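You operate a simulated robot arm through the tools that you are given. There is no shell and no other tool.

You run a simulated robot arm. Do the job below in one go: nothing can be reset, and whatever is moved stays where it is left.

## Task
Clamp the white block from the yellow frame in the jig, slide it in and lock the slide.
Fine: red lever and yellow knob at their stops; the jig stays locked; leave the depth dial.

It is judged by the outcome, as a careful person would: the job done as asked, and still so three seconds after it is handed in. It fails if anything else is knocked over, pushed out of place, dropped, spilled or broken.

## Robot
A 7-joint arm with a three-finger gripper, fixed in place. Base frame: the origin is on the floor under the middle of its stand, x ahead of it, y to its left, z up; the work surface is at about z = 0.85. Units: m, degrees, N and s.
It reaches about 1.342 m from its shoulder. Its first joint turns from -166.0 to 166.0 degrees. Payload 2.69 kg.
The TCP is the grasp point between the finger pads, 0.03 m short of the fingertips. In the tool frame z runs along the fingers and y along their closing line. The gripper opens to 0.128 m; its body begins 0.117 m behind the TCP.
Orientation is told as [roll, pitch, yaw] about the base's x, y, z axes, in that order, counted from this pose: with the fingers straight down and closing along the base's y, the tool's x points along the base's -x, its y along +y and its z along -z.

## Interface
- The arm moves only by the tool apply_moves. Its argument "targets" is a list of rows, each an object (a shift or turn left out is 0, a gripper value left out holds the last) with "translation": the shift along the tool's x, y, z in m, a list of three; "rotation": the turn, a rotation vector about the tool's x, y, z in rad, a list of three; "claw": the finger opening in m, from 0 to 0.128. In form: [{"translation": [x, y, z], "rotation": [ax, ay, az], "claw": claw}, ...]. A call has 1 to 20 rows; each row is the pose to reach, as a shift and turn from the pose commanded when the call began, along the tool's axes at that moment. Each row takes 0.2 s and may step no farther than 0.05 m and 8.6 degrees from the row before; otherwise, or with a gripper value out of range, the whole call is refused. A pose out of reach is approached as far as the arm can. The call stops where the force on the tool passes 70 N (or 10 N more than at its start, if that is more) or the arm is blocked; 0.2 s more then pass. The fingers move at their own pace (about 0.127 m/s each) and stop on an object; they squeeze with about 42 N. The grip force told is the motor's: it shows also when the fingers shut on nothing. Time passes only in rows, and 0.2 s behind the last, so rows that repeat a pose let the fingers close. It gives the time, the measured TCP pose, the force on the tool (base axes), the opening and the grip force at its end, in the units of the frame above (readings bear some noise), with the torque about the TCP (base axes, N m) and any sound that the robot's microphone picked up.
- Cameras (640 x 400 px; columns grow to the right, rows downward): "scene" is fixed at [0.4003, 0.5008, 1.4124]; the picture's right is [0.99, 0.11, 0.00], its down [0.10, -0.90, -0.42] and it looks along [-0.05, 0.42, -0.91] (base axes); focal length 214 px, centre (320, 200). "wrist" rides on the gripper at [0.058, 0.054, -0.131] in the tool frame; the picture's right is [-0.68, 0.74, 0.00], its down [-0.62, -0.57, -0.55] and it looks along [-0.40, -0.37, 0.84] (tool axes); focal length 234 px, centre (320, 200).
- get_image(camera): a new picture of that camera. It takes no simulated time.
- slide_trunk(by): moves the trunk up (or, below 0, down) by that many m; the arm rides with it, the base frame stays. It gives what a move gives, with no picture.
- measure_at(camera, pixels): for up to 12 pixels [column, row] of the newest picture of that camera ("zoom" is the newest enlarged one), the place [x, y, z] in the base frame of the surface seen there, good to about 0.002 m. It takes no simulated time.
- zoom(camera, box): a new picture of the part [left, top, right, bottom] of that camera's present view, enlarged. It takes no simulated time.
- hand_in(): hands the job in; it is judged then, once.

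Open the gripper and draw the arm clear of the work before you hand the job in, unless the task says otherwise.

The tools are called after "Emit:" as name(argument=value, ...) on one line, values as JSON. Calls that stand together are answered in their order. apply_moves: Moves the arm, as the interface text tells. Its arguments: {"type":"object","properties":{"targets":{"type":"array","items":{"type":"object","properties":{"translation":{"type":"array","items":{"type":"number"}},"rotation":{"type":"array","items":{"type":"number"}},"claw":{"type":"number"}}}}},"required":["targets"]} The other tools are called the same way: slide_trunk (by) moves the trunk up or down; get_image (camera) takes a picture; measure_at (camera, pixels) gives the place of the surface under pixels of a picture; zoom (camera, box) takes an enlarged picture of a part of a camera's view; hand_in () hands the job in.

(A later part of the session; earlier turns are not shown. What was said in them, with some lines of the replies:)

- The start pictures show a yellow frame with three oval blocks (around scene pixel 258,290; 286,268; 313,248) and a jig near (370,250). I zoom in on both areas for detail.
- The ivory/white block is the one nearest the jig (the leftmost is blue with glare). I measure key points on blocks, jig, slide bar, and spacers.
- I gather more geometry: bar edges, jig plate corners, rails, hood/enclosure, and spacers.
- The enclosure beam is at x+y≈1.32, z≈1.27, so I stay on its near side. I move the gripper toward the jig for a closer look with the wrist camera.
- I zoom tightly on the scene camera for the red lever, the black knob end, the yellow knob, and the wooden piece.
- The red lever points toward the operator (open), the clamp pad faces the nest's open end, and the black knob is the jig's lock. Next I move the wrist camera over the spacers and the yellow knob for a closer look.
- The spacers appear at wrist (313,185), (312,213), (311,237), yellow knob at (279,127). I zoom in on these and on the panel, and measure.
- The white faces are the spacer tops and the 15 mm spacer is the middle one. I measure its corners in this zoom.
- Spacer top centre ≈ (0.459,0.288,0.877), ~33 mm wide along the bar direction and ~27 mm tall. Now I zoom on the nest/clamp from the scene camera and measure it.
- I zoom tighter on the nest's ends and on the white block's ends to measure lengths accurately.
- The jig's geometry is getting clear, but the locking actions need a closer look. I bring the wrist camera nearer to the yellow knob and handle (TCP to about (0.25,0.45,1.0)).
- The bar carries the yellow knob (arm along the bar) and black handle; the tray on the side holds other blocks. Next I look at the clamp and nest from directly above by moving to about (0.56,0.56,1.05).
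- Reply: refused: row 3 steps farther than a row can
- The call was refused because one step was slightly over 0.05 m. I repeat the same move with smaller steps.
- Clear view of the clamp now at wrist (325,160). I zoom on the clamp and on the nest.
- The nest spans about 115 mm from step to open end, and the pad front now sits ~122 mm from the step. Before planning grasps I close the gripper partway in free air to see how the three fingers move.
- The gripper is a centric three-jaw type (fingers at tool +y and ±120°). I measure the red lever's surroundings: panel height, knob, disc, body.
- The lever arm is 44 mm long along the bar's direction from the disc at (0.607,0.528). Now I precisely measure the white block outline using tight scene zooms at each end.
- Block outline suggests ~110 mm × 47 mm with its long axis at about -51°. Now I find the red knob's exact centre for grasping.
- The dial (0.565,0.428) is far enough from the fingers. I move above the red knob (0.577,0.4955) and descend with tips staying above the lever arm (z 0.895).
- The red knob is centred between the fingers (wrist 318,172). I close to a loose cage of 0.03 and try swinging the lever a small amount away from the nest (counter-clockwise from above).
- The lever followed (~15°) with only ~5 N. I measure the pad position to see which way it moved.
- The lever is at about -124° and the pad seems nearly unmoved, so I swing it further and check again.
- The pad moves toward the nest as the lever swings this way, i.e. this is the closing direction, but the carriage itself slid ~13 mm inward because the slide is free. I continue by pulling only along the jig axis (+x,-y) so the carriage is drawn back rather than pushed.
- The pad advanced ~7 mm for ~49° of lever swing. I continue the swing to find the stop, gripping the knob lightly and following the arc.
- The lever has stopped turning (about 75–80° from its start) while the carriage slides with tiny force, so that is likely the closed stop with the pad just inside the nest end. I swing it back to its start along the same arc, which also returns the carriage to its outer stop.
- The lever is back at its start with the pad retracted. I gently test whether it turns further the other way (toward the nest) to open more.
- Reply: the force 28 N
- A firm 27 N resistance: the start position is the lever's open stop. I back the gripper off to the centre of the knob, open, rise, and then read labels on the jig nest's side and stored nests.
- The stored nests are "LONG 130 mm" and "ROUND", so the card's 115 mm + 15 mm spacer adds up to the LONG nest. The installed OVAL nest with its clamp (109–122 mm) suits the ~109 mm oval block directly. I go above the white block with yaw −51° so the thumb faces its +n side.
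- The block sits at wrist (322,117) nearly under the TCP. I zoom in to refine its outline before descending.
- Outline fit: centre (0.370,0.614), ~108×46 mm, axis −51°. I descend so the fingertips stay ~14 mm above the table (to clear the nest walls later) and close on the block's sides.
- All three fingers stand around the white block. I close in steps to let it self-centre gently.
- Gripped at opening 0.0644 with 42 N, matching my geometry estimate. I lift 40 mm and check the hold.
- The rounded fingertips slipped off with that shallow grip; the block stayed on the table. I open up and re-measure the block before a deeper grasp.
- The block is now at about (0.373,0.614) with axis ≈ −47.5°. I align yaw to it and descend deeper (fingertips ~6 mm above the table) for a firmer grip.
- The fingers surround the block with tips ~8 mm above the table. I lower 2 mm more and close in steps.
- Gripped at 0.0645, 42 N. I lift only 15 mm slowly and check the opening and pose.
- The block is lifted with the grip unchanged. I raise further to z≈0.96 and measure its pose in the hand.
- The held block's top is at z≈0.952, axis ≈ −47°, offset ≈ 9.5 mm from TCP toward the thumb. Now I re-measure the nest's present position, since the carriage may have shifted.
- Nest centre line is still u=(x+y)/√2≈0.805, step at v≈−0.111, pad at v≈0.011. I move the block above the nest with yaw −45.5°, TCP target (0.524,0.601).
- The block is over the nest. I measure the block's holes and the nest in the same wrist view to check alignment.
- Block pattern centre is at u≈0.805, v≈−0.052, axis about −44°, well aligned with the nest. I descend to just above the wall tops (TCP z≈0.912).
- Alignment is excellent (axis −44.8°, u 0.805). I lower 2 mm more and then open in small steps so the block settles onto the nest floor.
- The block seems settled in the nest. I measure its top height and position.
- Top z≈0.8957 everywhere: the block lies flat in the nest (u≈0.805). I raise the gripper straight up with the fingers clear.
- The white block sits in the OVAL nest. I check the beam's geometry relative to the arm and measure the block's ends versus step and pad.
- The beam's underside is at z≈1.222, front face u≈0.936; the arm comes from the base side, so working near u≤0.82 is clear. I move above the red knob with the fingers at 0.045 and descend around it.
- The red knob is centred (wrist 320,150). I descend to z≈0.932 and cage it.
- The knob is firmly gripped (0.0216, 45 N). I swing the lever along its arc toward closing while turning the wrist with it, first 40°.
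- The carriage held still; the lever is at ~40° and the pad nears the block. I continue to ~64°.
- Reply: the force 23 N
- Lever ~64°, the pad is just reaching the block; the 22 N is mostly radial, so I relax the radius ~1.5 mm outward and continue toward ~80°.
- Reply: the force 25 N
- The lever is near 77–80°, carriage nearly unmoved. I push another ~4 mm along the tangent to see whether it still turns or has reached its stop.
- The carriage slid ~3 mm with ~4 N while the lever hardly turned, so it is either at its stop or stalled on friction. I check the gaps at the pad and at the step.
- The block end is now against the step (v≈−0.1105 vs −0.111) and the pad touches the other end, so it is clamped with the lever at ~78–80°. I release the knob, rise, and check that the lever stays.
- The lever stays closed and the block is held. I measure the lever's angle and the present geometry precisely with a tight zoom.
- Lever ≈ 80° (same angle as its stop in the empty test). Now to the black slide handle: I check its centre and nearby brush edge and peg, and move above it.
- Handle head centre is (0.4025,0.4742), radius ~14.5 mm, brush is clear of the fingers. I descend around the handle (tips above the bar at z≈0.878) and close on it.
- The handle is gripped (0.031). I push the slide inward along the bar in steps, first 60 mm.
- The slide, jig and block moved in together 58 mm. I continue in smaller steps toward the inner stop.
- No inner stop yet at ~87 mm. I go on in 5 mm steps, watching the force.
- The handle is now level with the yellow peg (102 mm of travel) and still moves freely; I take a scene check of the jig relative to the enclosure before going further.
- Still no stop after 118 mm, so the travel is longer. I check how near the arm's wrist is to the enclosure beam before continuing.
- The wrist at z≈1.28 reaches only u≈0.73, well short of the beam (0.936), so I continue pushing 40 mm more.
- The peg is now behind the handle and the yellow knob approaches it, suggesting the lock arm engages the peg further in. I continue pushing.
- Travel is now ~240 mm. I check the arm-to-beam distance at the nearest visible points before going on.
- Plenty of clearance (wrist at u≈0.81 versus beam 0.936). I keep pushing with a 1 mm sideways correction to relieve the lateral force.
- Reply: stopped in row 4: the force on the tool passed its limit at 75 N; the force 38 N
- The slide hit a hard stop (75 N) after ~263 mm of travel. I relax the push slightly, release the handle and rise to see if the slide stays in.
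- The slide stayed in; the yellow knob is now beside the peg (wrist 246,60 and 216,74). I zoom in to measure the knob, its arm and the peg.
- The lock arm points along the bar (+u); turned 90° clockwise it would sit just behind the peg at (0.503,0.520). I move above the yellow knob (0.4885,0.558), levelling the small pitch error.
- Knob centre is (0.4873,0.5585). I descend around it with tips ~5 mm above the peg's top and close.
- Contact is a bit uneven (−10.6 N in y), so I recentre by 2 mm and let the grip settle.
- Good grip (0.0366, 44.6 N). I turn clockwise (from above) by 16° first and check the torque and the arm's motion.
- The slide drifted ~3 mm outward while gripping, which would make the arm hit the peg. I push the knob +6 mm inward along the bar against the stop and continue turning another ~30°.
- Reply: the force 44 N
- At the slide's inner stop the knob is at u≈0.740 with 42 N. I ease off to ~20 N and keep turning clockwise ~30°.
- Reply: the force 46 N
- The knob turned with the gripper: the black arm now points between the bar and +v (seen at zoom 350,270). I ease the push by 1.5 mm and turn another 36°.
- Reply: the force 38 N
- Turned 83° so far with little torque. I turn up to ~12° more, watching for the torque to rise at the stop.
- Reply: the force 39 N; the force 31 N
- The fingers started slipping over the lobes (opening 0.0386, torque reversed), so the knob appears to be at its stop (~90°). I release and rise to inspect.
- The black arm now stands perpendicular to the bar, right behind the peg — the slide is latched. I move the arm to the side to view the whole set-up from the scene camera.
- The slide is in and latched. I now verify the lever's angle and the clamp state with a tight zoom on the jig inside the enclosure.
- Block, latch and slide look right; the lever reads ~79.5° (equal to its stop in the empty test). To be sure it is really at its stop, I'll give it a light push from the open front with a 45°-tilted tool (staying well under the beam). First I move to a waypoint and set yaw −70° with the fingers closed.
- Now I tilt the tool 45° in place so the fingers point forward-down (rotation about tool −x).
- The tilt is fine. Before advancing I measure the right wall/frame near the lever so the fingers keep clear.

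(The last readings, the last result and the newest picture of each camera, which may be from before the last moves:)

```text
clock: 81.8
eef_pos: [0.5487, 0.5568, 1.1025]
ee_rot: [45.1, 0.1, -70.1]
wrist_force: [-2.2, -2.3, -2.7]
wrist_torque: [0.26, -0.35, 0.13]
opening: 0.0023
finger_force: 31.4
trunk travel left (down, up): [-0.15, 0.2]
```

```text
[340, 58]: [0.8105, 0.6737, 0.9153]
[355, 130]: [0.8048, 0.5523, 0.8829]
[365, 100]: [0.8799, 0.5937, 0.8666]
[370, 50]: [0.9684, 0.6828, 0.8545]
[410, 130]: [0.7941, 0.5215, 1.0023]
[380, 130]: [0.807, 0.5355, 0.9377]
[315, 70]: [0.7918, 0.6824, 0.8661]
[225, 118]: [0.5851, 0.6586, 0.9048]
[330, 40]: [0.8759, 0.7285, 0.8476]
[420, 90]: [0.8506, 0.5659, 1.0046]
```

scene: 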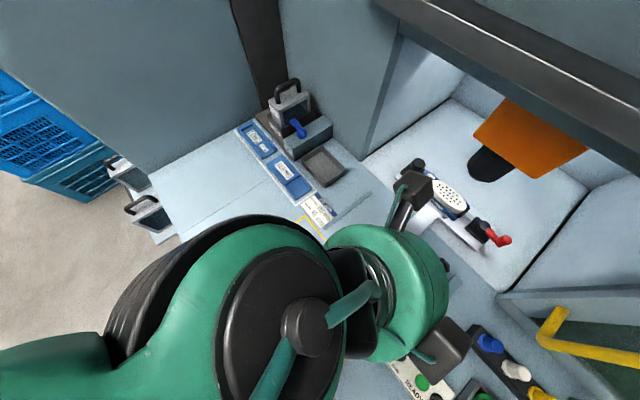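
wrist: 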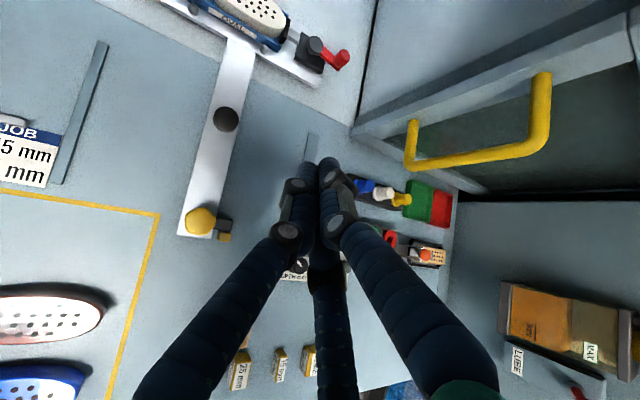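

The wall/door is at v≥0.178, leaving ~8 cm beside the lever knob (v≈0.10). I advance most of the way along the tilted approach and check.

Emit:
apply_moves(targets=[{"translation": [0.001, 0.0067, 0.046], "claw": 0.0}, {"translation": [0.002, 0.0134, 0.092], "claw": 0.0}, {"translation": [0.003, 0.02, 0.138], "claw": 0.0}, {"translation": [0.0045, 0.0285, 0.18], "claw": 0.0}, {"translation": [0.0055, 0.036, 0.22], "claw": 0.0}, {"translation": [0.0055, 0.036, 0.22], "claw": 0.0}])

Emit:
get_image(camera="scene")

Emit:
get_image(camera="wrist")

```text
clock: 83.2
eef_pos: [0.7201, 0.6236, 0.967]
ee_rot: [45.0, 0.0, -70.1]
wrist_force: [0.0, -0.6, -0.5]
wrist_torque: [0.0, -0.02, -0.02]
opening: 0.002
finger_force: 31.6
trunk travel left (down, up): [-0.15, 0.2]
```

```text
taken
```

scene: 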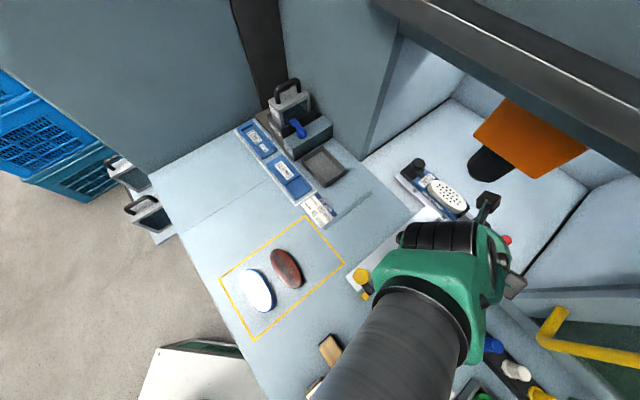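

```text
taken
```

wrist: 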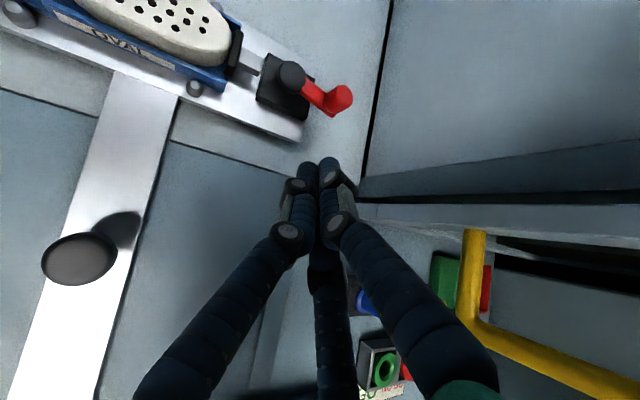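

A clear close view of the lever now (wrist 330,95). I zoom and measure its angle accurately before touching.

Emit:
zoom(camera="wrist", box=[210, 20, 370, 150])

```text
3.08 times, centred on (290, 85) of wrist
```

zoom: 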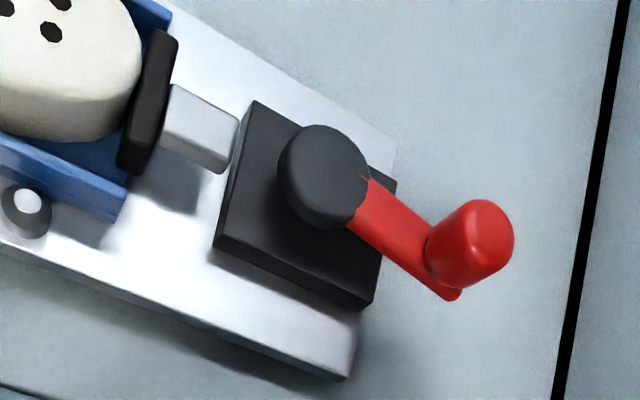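

Emit:
measure_at(camera="zoom", pixels=[[330, 185], [375, 190], [430, 225], [355, 235], [435, 295], [458, 298], [480, 220], [255, 110], [395, 185], [220, 240], [370, 300], [125, 165]])

Emit:
measure_at(camera="zoom", pixels=[[370, 215], [400, 240], [425, 262], [440, 280], [395, 205], [375, 245], [415, 280], [150, 120], [140, 130], [165, 40], [475, 265], [140, 60]])

```text
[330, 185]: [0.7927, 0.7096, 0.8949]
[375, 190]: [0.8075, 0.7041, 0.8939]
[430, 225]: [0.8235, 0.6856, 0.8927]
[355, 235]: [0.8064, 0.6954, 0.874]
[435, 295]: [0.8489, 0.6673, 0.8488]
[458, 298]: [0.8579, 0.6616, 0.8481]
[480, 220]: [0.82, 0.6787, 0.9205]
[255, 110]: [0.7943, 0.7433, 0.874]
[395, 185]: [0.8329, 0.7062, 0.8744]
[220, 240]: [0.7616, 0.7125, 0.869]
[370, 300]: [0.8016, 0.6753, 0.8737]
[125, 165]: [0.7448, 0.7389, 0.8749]
```

```text
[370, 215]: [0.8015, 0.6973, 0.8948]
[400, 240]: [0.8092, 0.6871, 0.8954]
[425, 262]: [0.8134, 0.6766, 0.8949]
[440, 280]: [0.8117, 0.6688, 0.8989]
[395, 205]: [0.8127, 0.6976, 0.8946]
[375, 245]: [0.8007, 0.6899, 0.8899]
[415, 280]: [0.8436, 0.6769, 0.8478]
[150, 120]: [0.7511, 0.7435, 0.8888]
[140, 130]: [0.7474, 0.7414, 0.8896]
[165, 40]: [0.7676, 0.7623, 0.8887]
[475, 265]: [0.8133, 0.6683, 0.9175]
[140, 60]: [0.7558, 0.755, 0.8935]
```

The lever measures ~80° again. I position the closed fingertips ~3 cm in front of the red knob at z≈0.915, aiming along the lever's tangent.

Emit:
apply_moves(targets=[{"translation": [0.0013, -0.0038, 0.0238], "claw": 0.0}, {"translation": [0.0025, -0.0077, 0.0475], "claw": 0.0}, {"translation": [0.0025, -0.0077, 0.0475], "claw": 0.0}])

Emit:
get_image(camera="wrist")

Emit:
get_image(camera="scene")

```text
clock: 84.0
eef_pos: [0.7458, 0.6363, 0.929]
ee_rot: [45.0, -0.1, -70.2]
wrist_force: [0.5, -0.1, -1.0]
wrist_torque: [0.03, -0.01, 0.01]
opening: 0.0019
finger_force: 31.8
trunk travel left (down, up): [-0.15, 0.2]
```

```text
taken
```

wrist: 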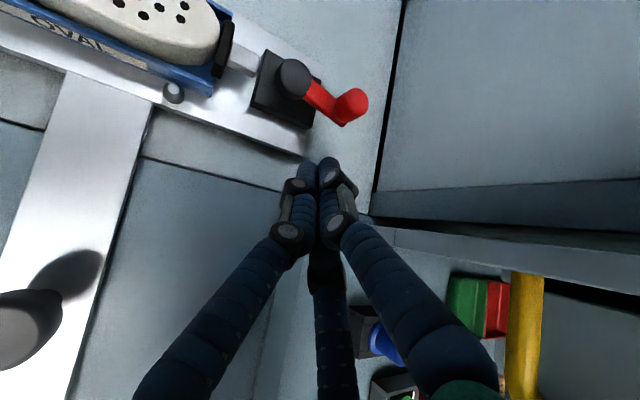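

```text
taken
```

scene: 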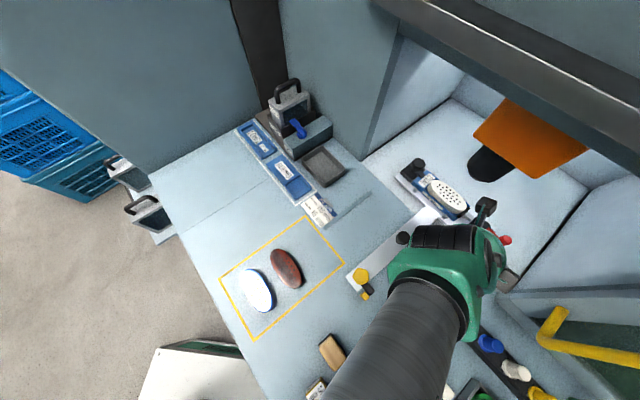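

I advance toward the knob and then creep in 2 mm steps to feel contact.

Emit:
apply_moves(targets=[{"translation": [0.0026, 0.0068, 0.0068], "claw": 0.0}, {"translation": [0.0052, 0.0137, 0.0137], "claw": 0.0}, {"translation": [0.0062, 0.0164, 0.0164], "claw": 0.0}, {"translation": [0.0067, 0.0178, 0.0178], "claw": 0.0}, {"translation": [0.0067, 0.0178, 0.0178], "claw": 0.0}])

Emit:
get_image(camera="wrist")

```text
clock: 85.2
eef_pos: [0.7664, 0.652, 0.9301]
ee_rot: [44.9, 0.0, -70.1]
wrist_force: [1.2, 0.5, -1.6]
wrist_torque: [0.01, 0.0, 0.0]
opening: 0.0021
finger_force: 31.6
trunk travel left (down, up): [-0.15, 0.2]
```

```text
taken
```

wrist: 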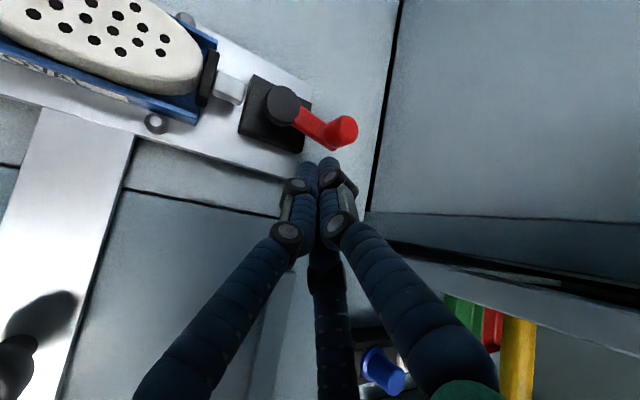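

No contact yet; I creep further in 2 mm steps.

Emit:
apply_moves(targets=[{"translation": [0.0005, 0.0014, 0.0014], "claw": 0.0}, {"translation": [0.001, 0.0027, 0.0027], "claw": 0.0}, {"translation": [0.0016, 0.0041, 0.0041], "claw": 0.0}, {"translation": [0.0016, 0.0041, 0.0041], "claw": 0.0}])

Emit:
zoom(camera="wrist", box=[230, 60, 410, 210])

```text
clock: 86.2
eef_pos: [0.7709, 0.654, 0.9292]
ee_rot: [45.0, -0.2, -70.1]
wrist_force: [0.4, 0.1, 0.4]
wrist_torque: [0.02, 0.0, 0.02]
opening: 0.0022
finger_force: 31.5
trunk travel left (down, up): [-0.15, 0.2]
```

```text
2.67 times, centred on (320, 135) of wrist
```

zoom: 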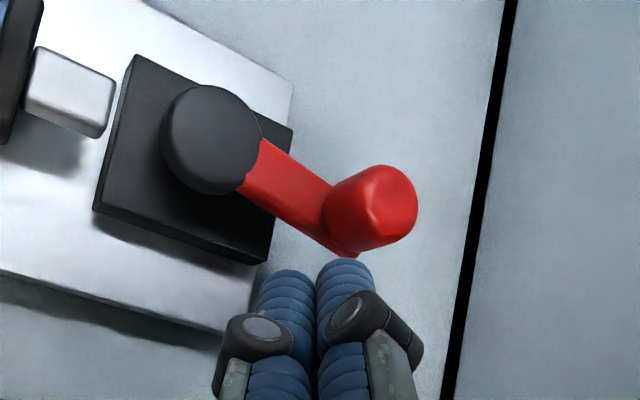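

Emit:
apply_moves(targets=[{"translation": [0.0005, 0.0014, 0.0014], "claw": 0.0}, {"translation": [0.001, 0.0027, 0.0027], "claw": 0.0}, {"translation": [0.0016, 0.0041, 0.0041], "claw": 0.0}, {"translation": [0.0016, 0.0041, 0.0041], "claw": 0.0}])

Emit:
zoom(camera="wrist", box=[230, 60, 410, 210])

```text
clock: 87.2
eef_pos: [0.7767, 0.6582, 0.9291]
ee_rot: [45.0, 0.0, -70.1]
wrist_force: [-0.9, 0.7, -0.7]
wrist_torque: [0.0, -0.01, -0.02]
opening: 0.0021
finger_force: 31.8
trunk travel left (down, up): [-0.15, 0.2]
```

```text
2.67 times, centred on (320, 135) of wrist
```

zoom: 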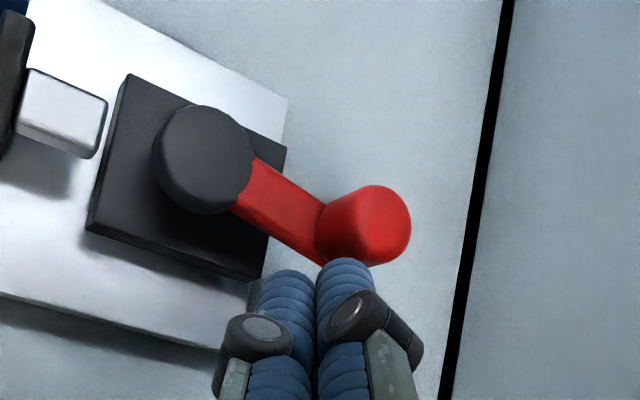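

Emit:
apply_moves(targets=[{"translation": [0.0005, 0.0014, 0.0014], "claw": 0.0}, {"translation": [0.001, 0.0027, 0.0027], "claw": 0.0}, {"translation": [0.001, 0.0027, 0.0027], "claw": 0.0}])

Emit:
apply_moves(targets=[{"translation": [0.0005, 0.0014, 0.0014], "claw": 0.0}, {"translation": [0.001, 0.0027, 0.0027], "claw": 0.0}, {"translation": [0.001, 0.0027, 0.0027], "claw": 0.0}])

Emit:
zoom(camera="wrist", box=[230, 60, 410, 210])

```text
clock: 88.0
eef_pos: [0.7799, 0.6604, 0.9306]
ee_rot: [45.0, 0.0, -70.2]
wrist_force: [0.1, 0.1, 0.3]
wrist_torque: [0.0, 0.0, 0.01]
opening: 0.0021
finger_force: 31.4
trunk travel left (down, up): [-0.15, 0.2]
```

```text
clock: 88.8
eef_pos: [0.7841, 0.6632, 0.9313]
ee_rot: [45.0, 0.0, -70.2]
wrist_force: [0.4, -0.3, 0.3]
wrist_torque: [0.03, -0.01, 0.0]
opening: 0.0021
finger_force: 31.5
trunk travel left (down, up): [-0.15, 0.2]
```

```text
2.67 times, centred on (320, 135) of wrist
```

zoom: 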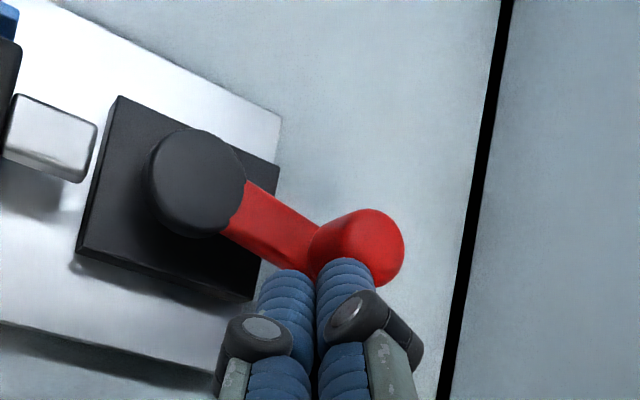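

No force yet — the upper fingertip is level with the knob's dome and would ride over it. I back off 10 mm, lower 9 mm, and approach again.

Emit:
apply_moves(targets=[{"translation": [-0.0026, -0.0068, -0.0068], "claw": 0.0}, {"translation": [-0.0026, -0.0132, -0.0004], "claw": 0.0}, {"translation": [-0.0026, -0.0132, -0.0004], "claw": 0.0}])

Emit:
apply_moves(targets=[{"translation": [0.0005, 0.0014, 0.0014], "claw": 0.0}, {"translation": [0.001, 0.0027, 0.0027], "claw": 0.0}, {"translation": [0.001, 0.0027, 0.0027], "claw": 0.0}])

Emit:
zoom(camera="wrist", box=[230, 60, 410, 210])

```text
clock: 89.6
eef_pos: [0.7744, 0.6572, 0.9201]
ee_rot: [45.0, -0.1, -70.1]
wrist_force: [0.0, 0.0, -0.2]
wrist_torque: [-0.01, -0.01, 0.0]
opening: 0.002
finger_force: 31.6
trunk travel left (down, up): [-0.15, 0.2]
```

```text
clock: 90.4
eef_pos: [0.7769, 0.6593, 0.9205]
ee_rot: [45.0, 0.0, -70.0]
wrist_force: [-1.1, 0.4, -0.9]
wrist_torque: [0.05, 0.03, -0.01]
opening: 0.0022
finger_force: 31.2
trunk travel left (down, up): [-0.15, 0.2]
```

```text
2.67 times, centred on (320, 135) of wrist
```

zoom: 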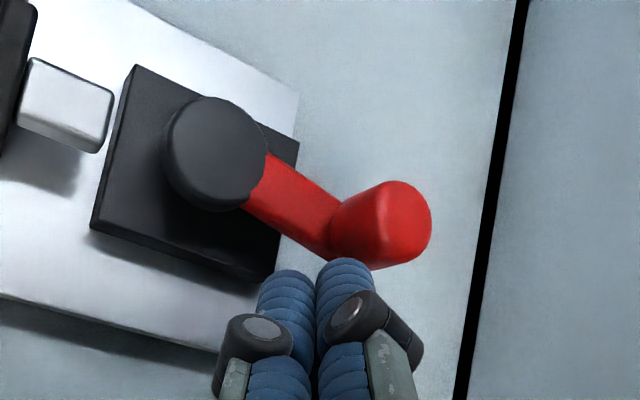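

Emit:
apply_moves(targets=[{"translation": [0.0005, 0.0014, 0.0014], "claw": 0.0}, {"translation": [0.001, 0.0027, 0.0027], "claw": 0.0}, {"translation": [0.001, 0.0027, 0.0027], "claw": 0.0}])

Emit:
apply_moves(targets=[{"translation": [0.0005, 0.0014, 0.0014], "claw": 0.0}, {"translation": [0.001, 0.0027, 0.0027], "claw": 0.0}, {"translation": [0.001, 0.0027, 0.0027], "claw": 0.0}])

Emit:
zoom(camera="wrist", box=[230, 60, 410, 210])

```text
clock: 91.2
eef_pos: [0.7809, 0.663, 0.9205]
ee_rot: [45.0, 0.0, -70.1]
wrist_force: [-1.1, 0.6, 0.5]
wrist_torque: [0.01, -0.02, 0.01]
opening: 0.002
finger_force: 30.8
trunk travel left (down, up): [-0.15, 0.2]
```

```text
clock: 92.0
eef_pos: [0.7825, 0.6628, 0.9201]
ee_rot: [45.1, -0.1, -70.1]
wrist_force: [-13.9, -7.6, 1.3]
wrist_torque: [-0.09, 0.04, -0.14]
opening: 0.0019
finger_force: 30.8
trunk travel left (down, up): [-0.15, 0.2]
```

```text
2.67 times, centred on (320, 135) of wrist
```

zoom: 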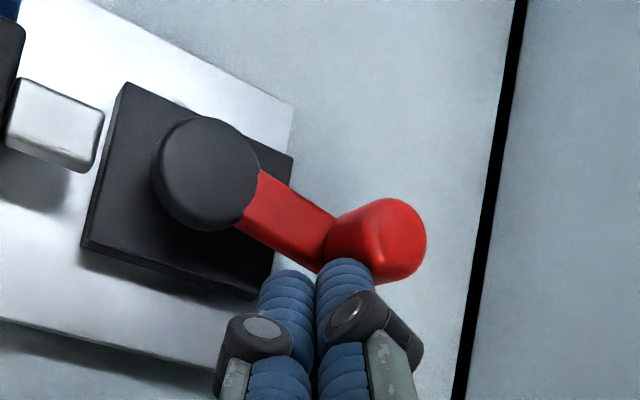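

Contact: 16 N after ~2 mm. I push 2 mm more to see whether it yields or resists like a hard stop.

Emit:
apply_moves(targets=[{"translation": [0.0003, 0.0007, 0.0007], "claw": 0.0}, {"translation": [0.0005, 0.0014, 0.0014], "claw": 0.0}, {"translation": [0.0005, 0.0014, 0.0014], "claw": 0.0}])

Emit:
zoom(camera="wrist", box=[230, 60, 410, 210])

```text
clock: 92.8
eef_pos: [0.7843, 0.6649, 0.9203]
ee_rot: [44.9, -0.1, -70.1]
wrist_force: [-35.9, -18.1, -0.6]
wrist_torque: [-0.15, 0.33, -0.17]
opening: 0.0019
finger_force: 31.4
trunk travel left (down, up): [-0.15, 0.2]
```

```text
2.67 times, centred on (320, 135) of wrist
```

zoom: 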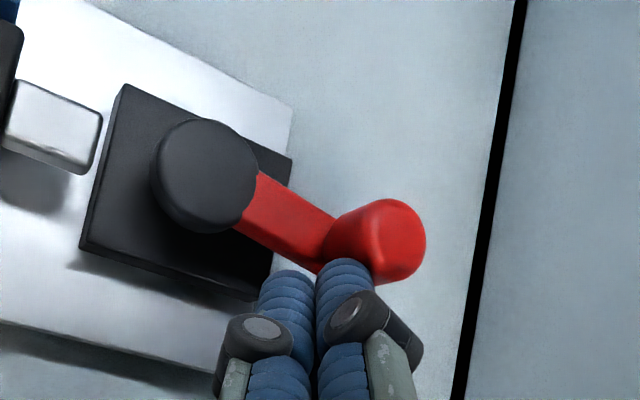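

The force climbed to 40 N with no lever motion: it is at its hard stop. I back away along the same path, out from under the beam.

Emit:
apply_moves(targets=[{"translation": [-0.0026, -0.0068, -0.0068], "claw": 0.0}, {"translation": [-0.0078, -0.0205, -0.0205], "claw": 0.0}, {"translation": [-0.0088, -0.0205, -0.05], "claw": 0.0}, {"translation": [-0.0098, -0.0225, -0.095], "claw": 0.0}, {"translation": [-0.0108, -0.0265, -0.14], "claw": 0.0}, {"translation": [-0.0118, -0.0325, -0.185], "claw": 0.0}, {"translation": [-0.0128, -0.0395, -0.23], "claw": 0.0}, {"translation": [-0.0138, -0.0465, -0.27], "claw": 0.0}, {"translation": [-0.0138, -0.0465, -0.27], "claw": 0.0}])

Emit:
get_image(camera="scene")

Emit:
get_image(camera="wrist")

```text
clock: 94.8
eef_pos: [0.5783, 0.5738, 1.0804]
ee_rot: [45.2, 0.0, -70.1]
wrist_force: [-0.6, -0.6, 0.5]
wrist_torque: [0.02, 0.03, 0.03]
opening: 0.0022
finger_force: 31.2
trunk travel left (down, up): [-0.15, 0.2]
```

```text
taken
```

scene: 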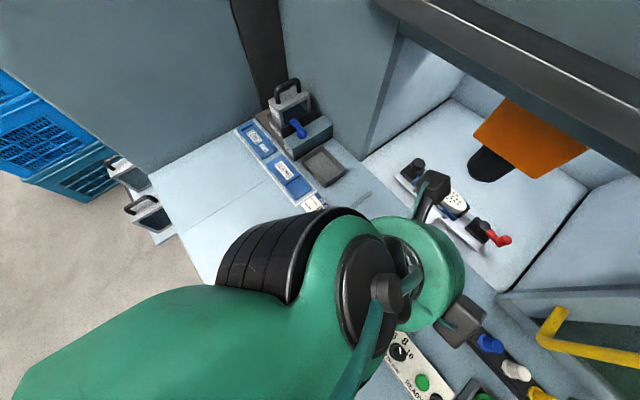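

```text
taken
```

wrist: 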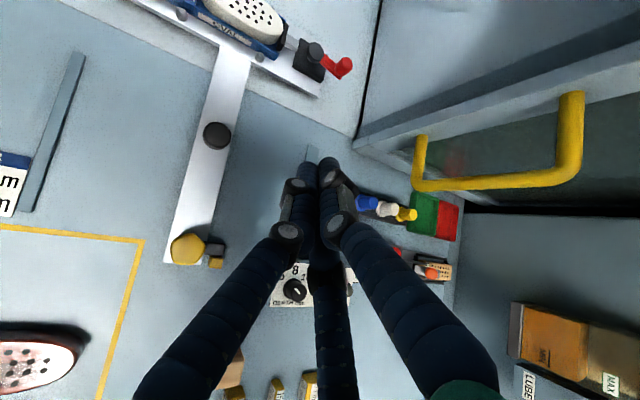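

Everything stayed in place. I untilt the tool and return to the clear pose at the left, opening the gripper.

Emit:
apply_moves(targets=[{"rotation": [0.131, 0, 0], "claw": 0.0}, {"rotation": [0.262, 0, 0], "claw": 0.0}, {"rotation": [0.393, 0, 0], "claw": 0.0}, {"rotation": [0.524, 0, 0], "claw": 0.0}, {"rotation": [0.655, 0, 0], "claw": 0.0}, {"rotation": [0.787, 0, 0], "claw": 0.0}, {"rotation": [0.787, 0, 0], "claw": 0.0}])

Emit:
get_image(camera="scene")

```text
clock: 96.4
eef_pos: [0.5804, 0.5749, 1.0785]
ee_rot: [-0.2, -0.1, -70.0]
wrist_force: [1.4, 0.6, -0.9]
wrist_torque: [0.0, 0.04, 0.01]
opening: 0.0022
finger_force: 31.4
trunk travel left (down, up): [-0.15, 0.2]
```

```text
taken
```

scene: 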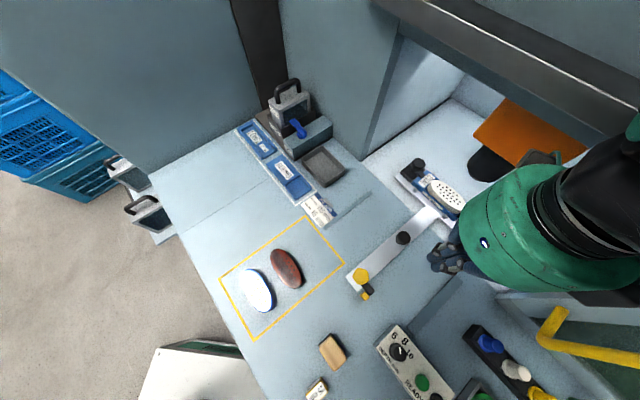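

The knob area is visible. I zoom on the yellow knob latch to measure its angle relative to the bar.

Emit:
zoom(camera="scene", box=[345, 260, 385, 310])

```text
8.00 times, centred on (365, 285) of scene
```

zoom: 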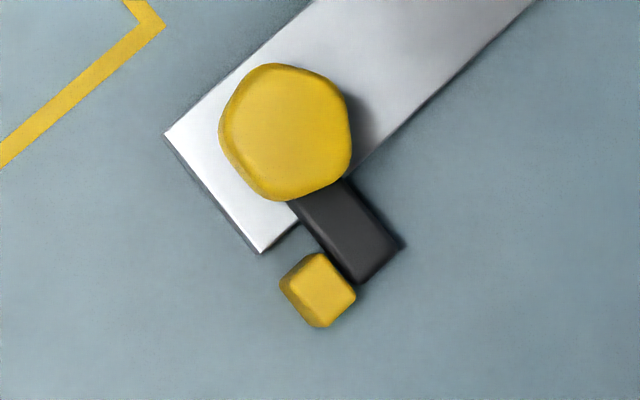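

Emit:
measure_at(camera="zoom", pixels=[[350, 190], [395, 245], [315, 215], [355, 275], [375, 262], [335, 215], [165, 135], [258, 250], [345, 250], [330, 262], [285, 130], [400, 248]])

Emit:
apply_moves(targets=[{"translation": [0.04, -0.025, -0.005], "claw": 0.02}, {"translation": [0.08, -0.05, -0.01], "claw": 0.04}, {"translation": [0.12, -0.075, -0.015], "claw": 0.06}, {"translation": [0.16, -0.1, -0.02], "claw": 0.08}, {"translation": [0.2, -0.125, -0.03], "claw": 0.08}, {"translation": [0.24, -0.15, -0.04], "claw": 0.08}, {"translation": [0.275, -0.18, -0.045], "claw": 0.08}, {"translation": [0.275, -0.18, -0.045], "claw": 0.08}])

Emit:
get_image(camera="scene")

```text
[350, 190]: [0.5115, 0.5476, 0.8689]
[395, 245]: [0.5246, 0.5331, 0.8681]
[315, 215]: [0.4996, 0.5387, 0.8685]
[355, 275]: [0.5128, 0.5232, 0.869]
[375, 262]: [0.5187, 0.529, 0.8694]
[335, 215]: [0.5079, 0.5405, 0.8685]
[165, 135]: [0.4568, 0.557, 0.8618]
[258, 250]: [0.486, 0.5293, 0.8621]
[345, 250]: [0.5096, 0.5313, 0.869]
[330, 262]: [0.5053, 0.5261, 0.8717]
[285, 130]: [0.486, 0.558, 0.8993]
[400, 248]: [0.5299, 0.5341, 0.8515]
```

```text
clock: 98.2
eef_pos: [0.3146, 0.7718, 1.1237]
ee_rot: [0.1, -0.1, -70.2]
wrist_force: [-0.7, -0.1, 0.5]
wrist_torque: [-0.01, -0.07, 0.0]
opening: 0.0802
finger_force: 0.1
trunk travel left (down, up): [-0.15, 0.2]
```

```text
taken
```

scene: 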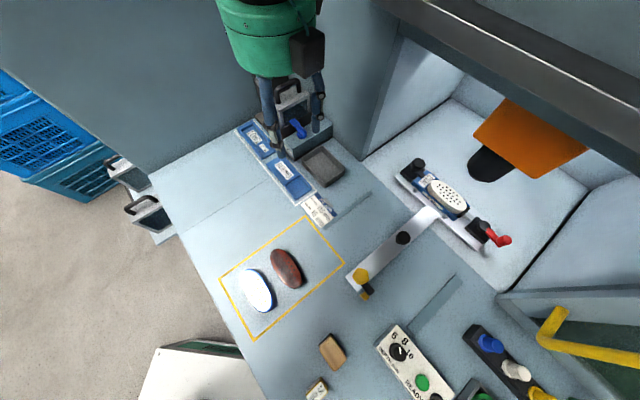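

Latch arm is ~94° from the bar and right against the peg. The arm is now clear and open; I do a last check of the jig, dial and the other items.

Emit:
zoom(camera="scene", box=[385, 145, 525, 265])

Emit:
zoom(camera="scene", box=[230, 240, 470, 400])

Emit:
zoom(camera="scene", box=[225, 70, 345, 215])

```text
3.33 times, centred on (455, 205) of scene
```

zoom: 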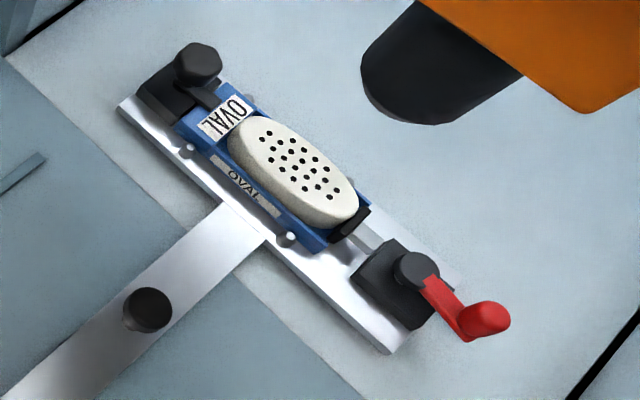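

```text
2.50 times, centred on (350, 320) of scene
```

zoom: 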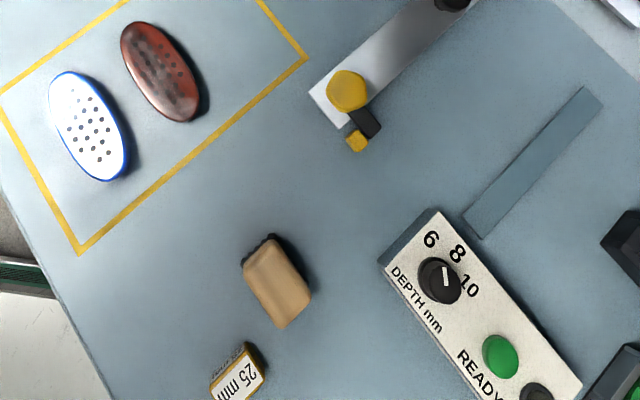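

```text
2.76 times, centred on (285, 142) of scene
```

zoom: 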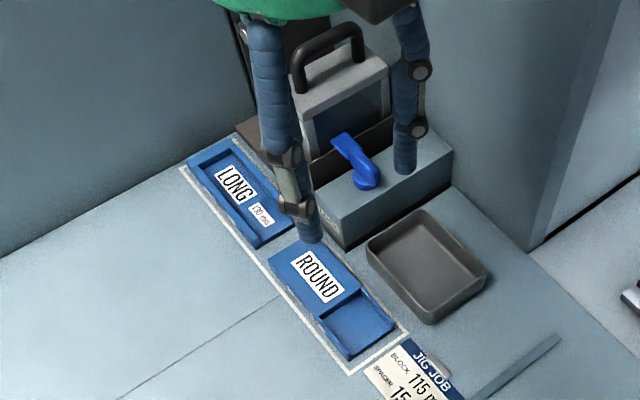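

The white block is clamped in the locked OVAL nest. The red lever is at its stop and the slide is fully in. The yellow latch sits behind its peg. The dial still reads 8, the other items are undisturbed, and the gripper is open and clear. I hand the job in.

Emit:
hand_in()

```text
The job is handed in.
```

The white block is clamped in the OVAL nest, the slide is fully in, and the slide is locked. I handed the job in with the gripper open and clear.

- **Block:** It lies flat in the nest, against the step at one end and touched by the clamp pad at the other. My first grip on it slipped. The block stayed on the table, and I regripped it lower.
- **Red lever:** I pushed it again once the slide was locked. It took 40 N without moving, so it is at its stop.
- **Slide:** It went in about 263 mm to a hard stop.
- **Yellow knob:** I turned it about 90° clockwise until the fingers started to slip. Its arm is now against the far side of the small peg, so the slide cannot move back out. I did not pull on the slide to test the lock.
- **Left alone:** I did not touch the jig's black lock knob or the depth dial, which still reads 8. The other blocks, the spacers and the brush were left where they were.

I did not use a spacer. The job card reads "115 mm block, 15 mm spacer", which adds up to 130 mm, the length marked on the stored LONG nest. The white block measured about 109 mm, and the OVAL clamp's closed gap is about 110 mm. With a 15 mm spacer the block would not have fitted even with the clamp open.
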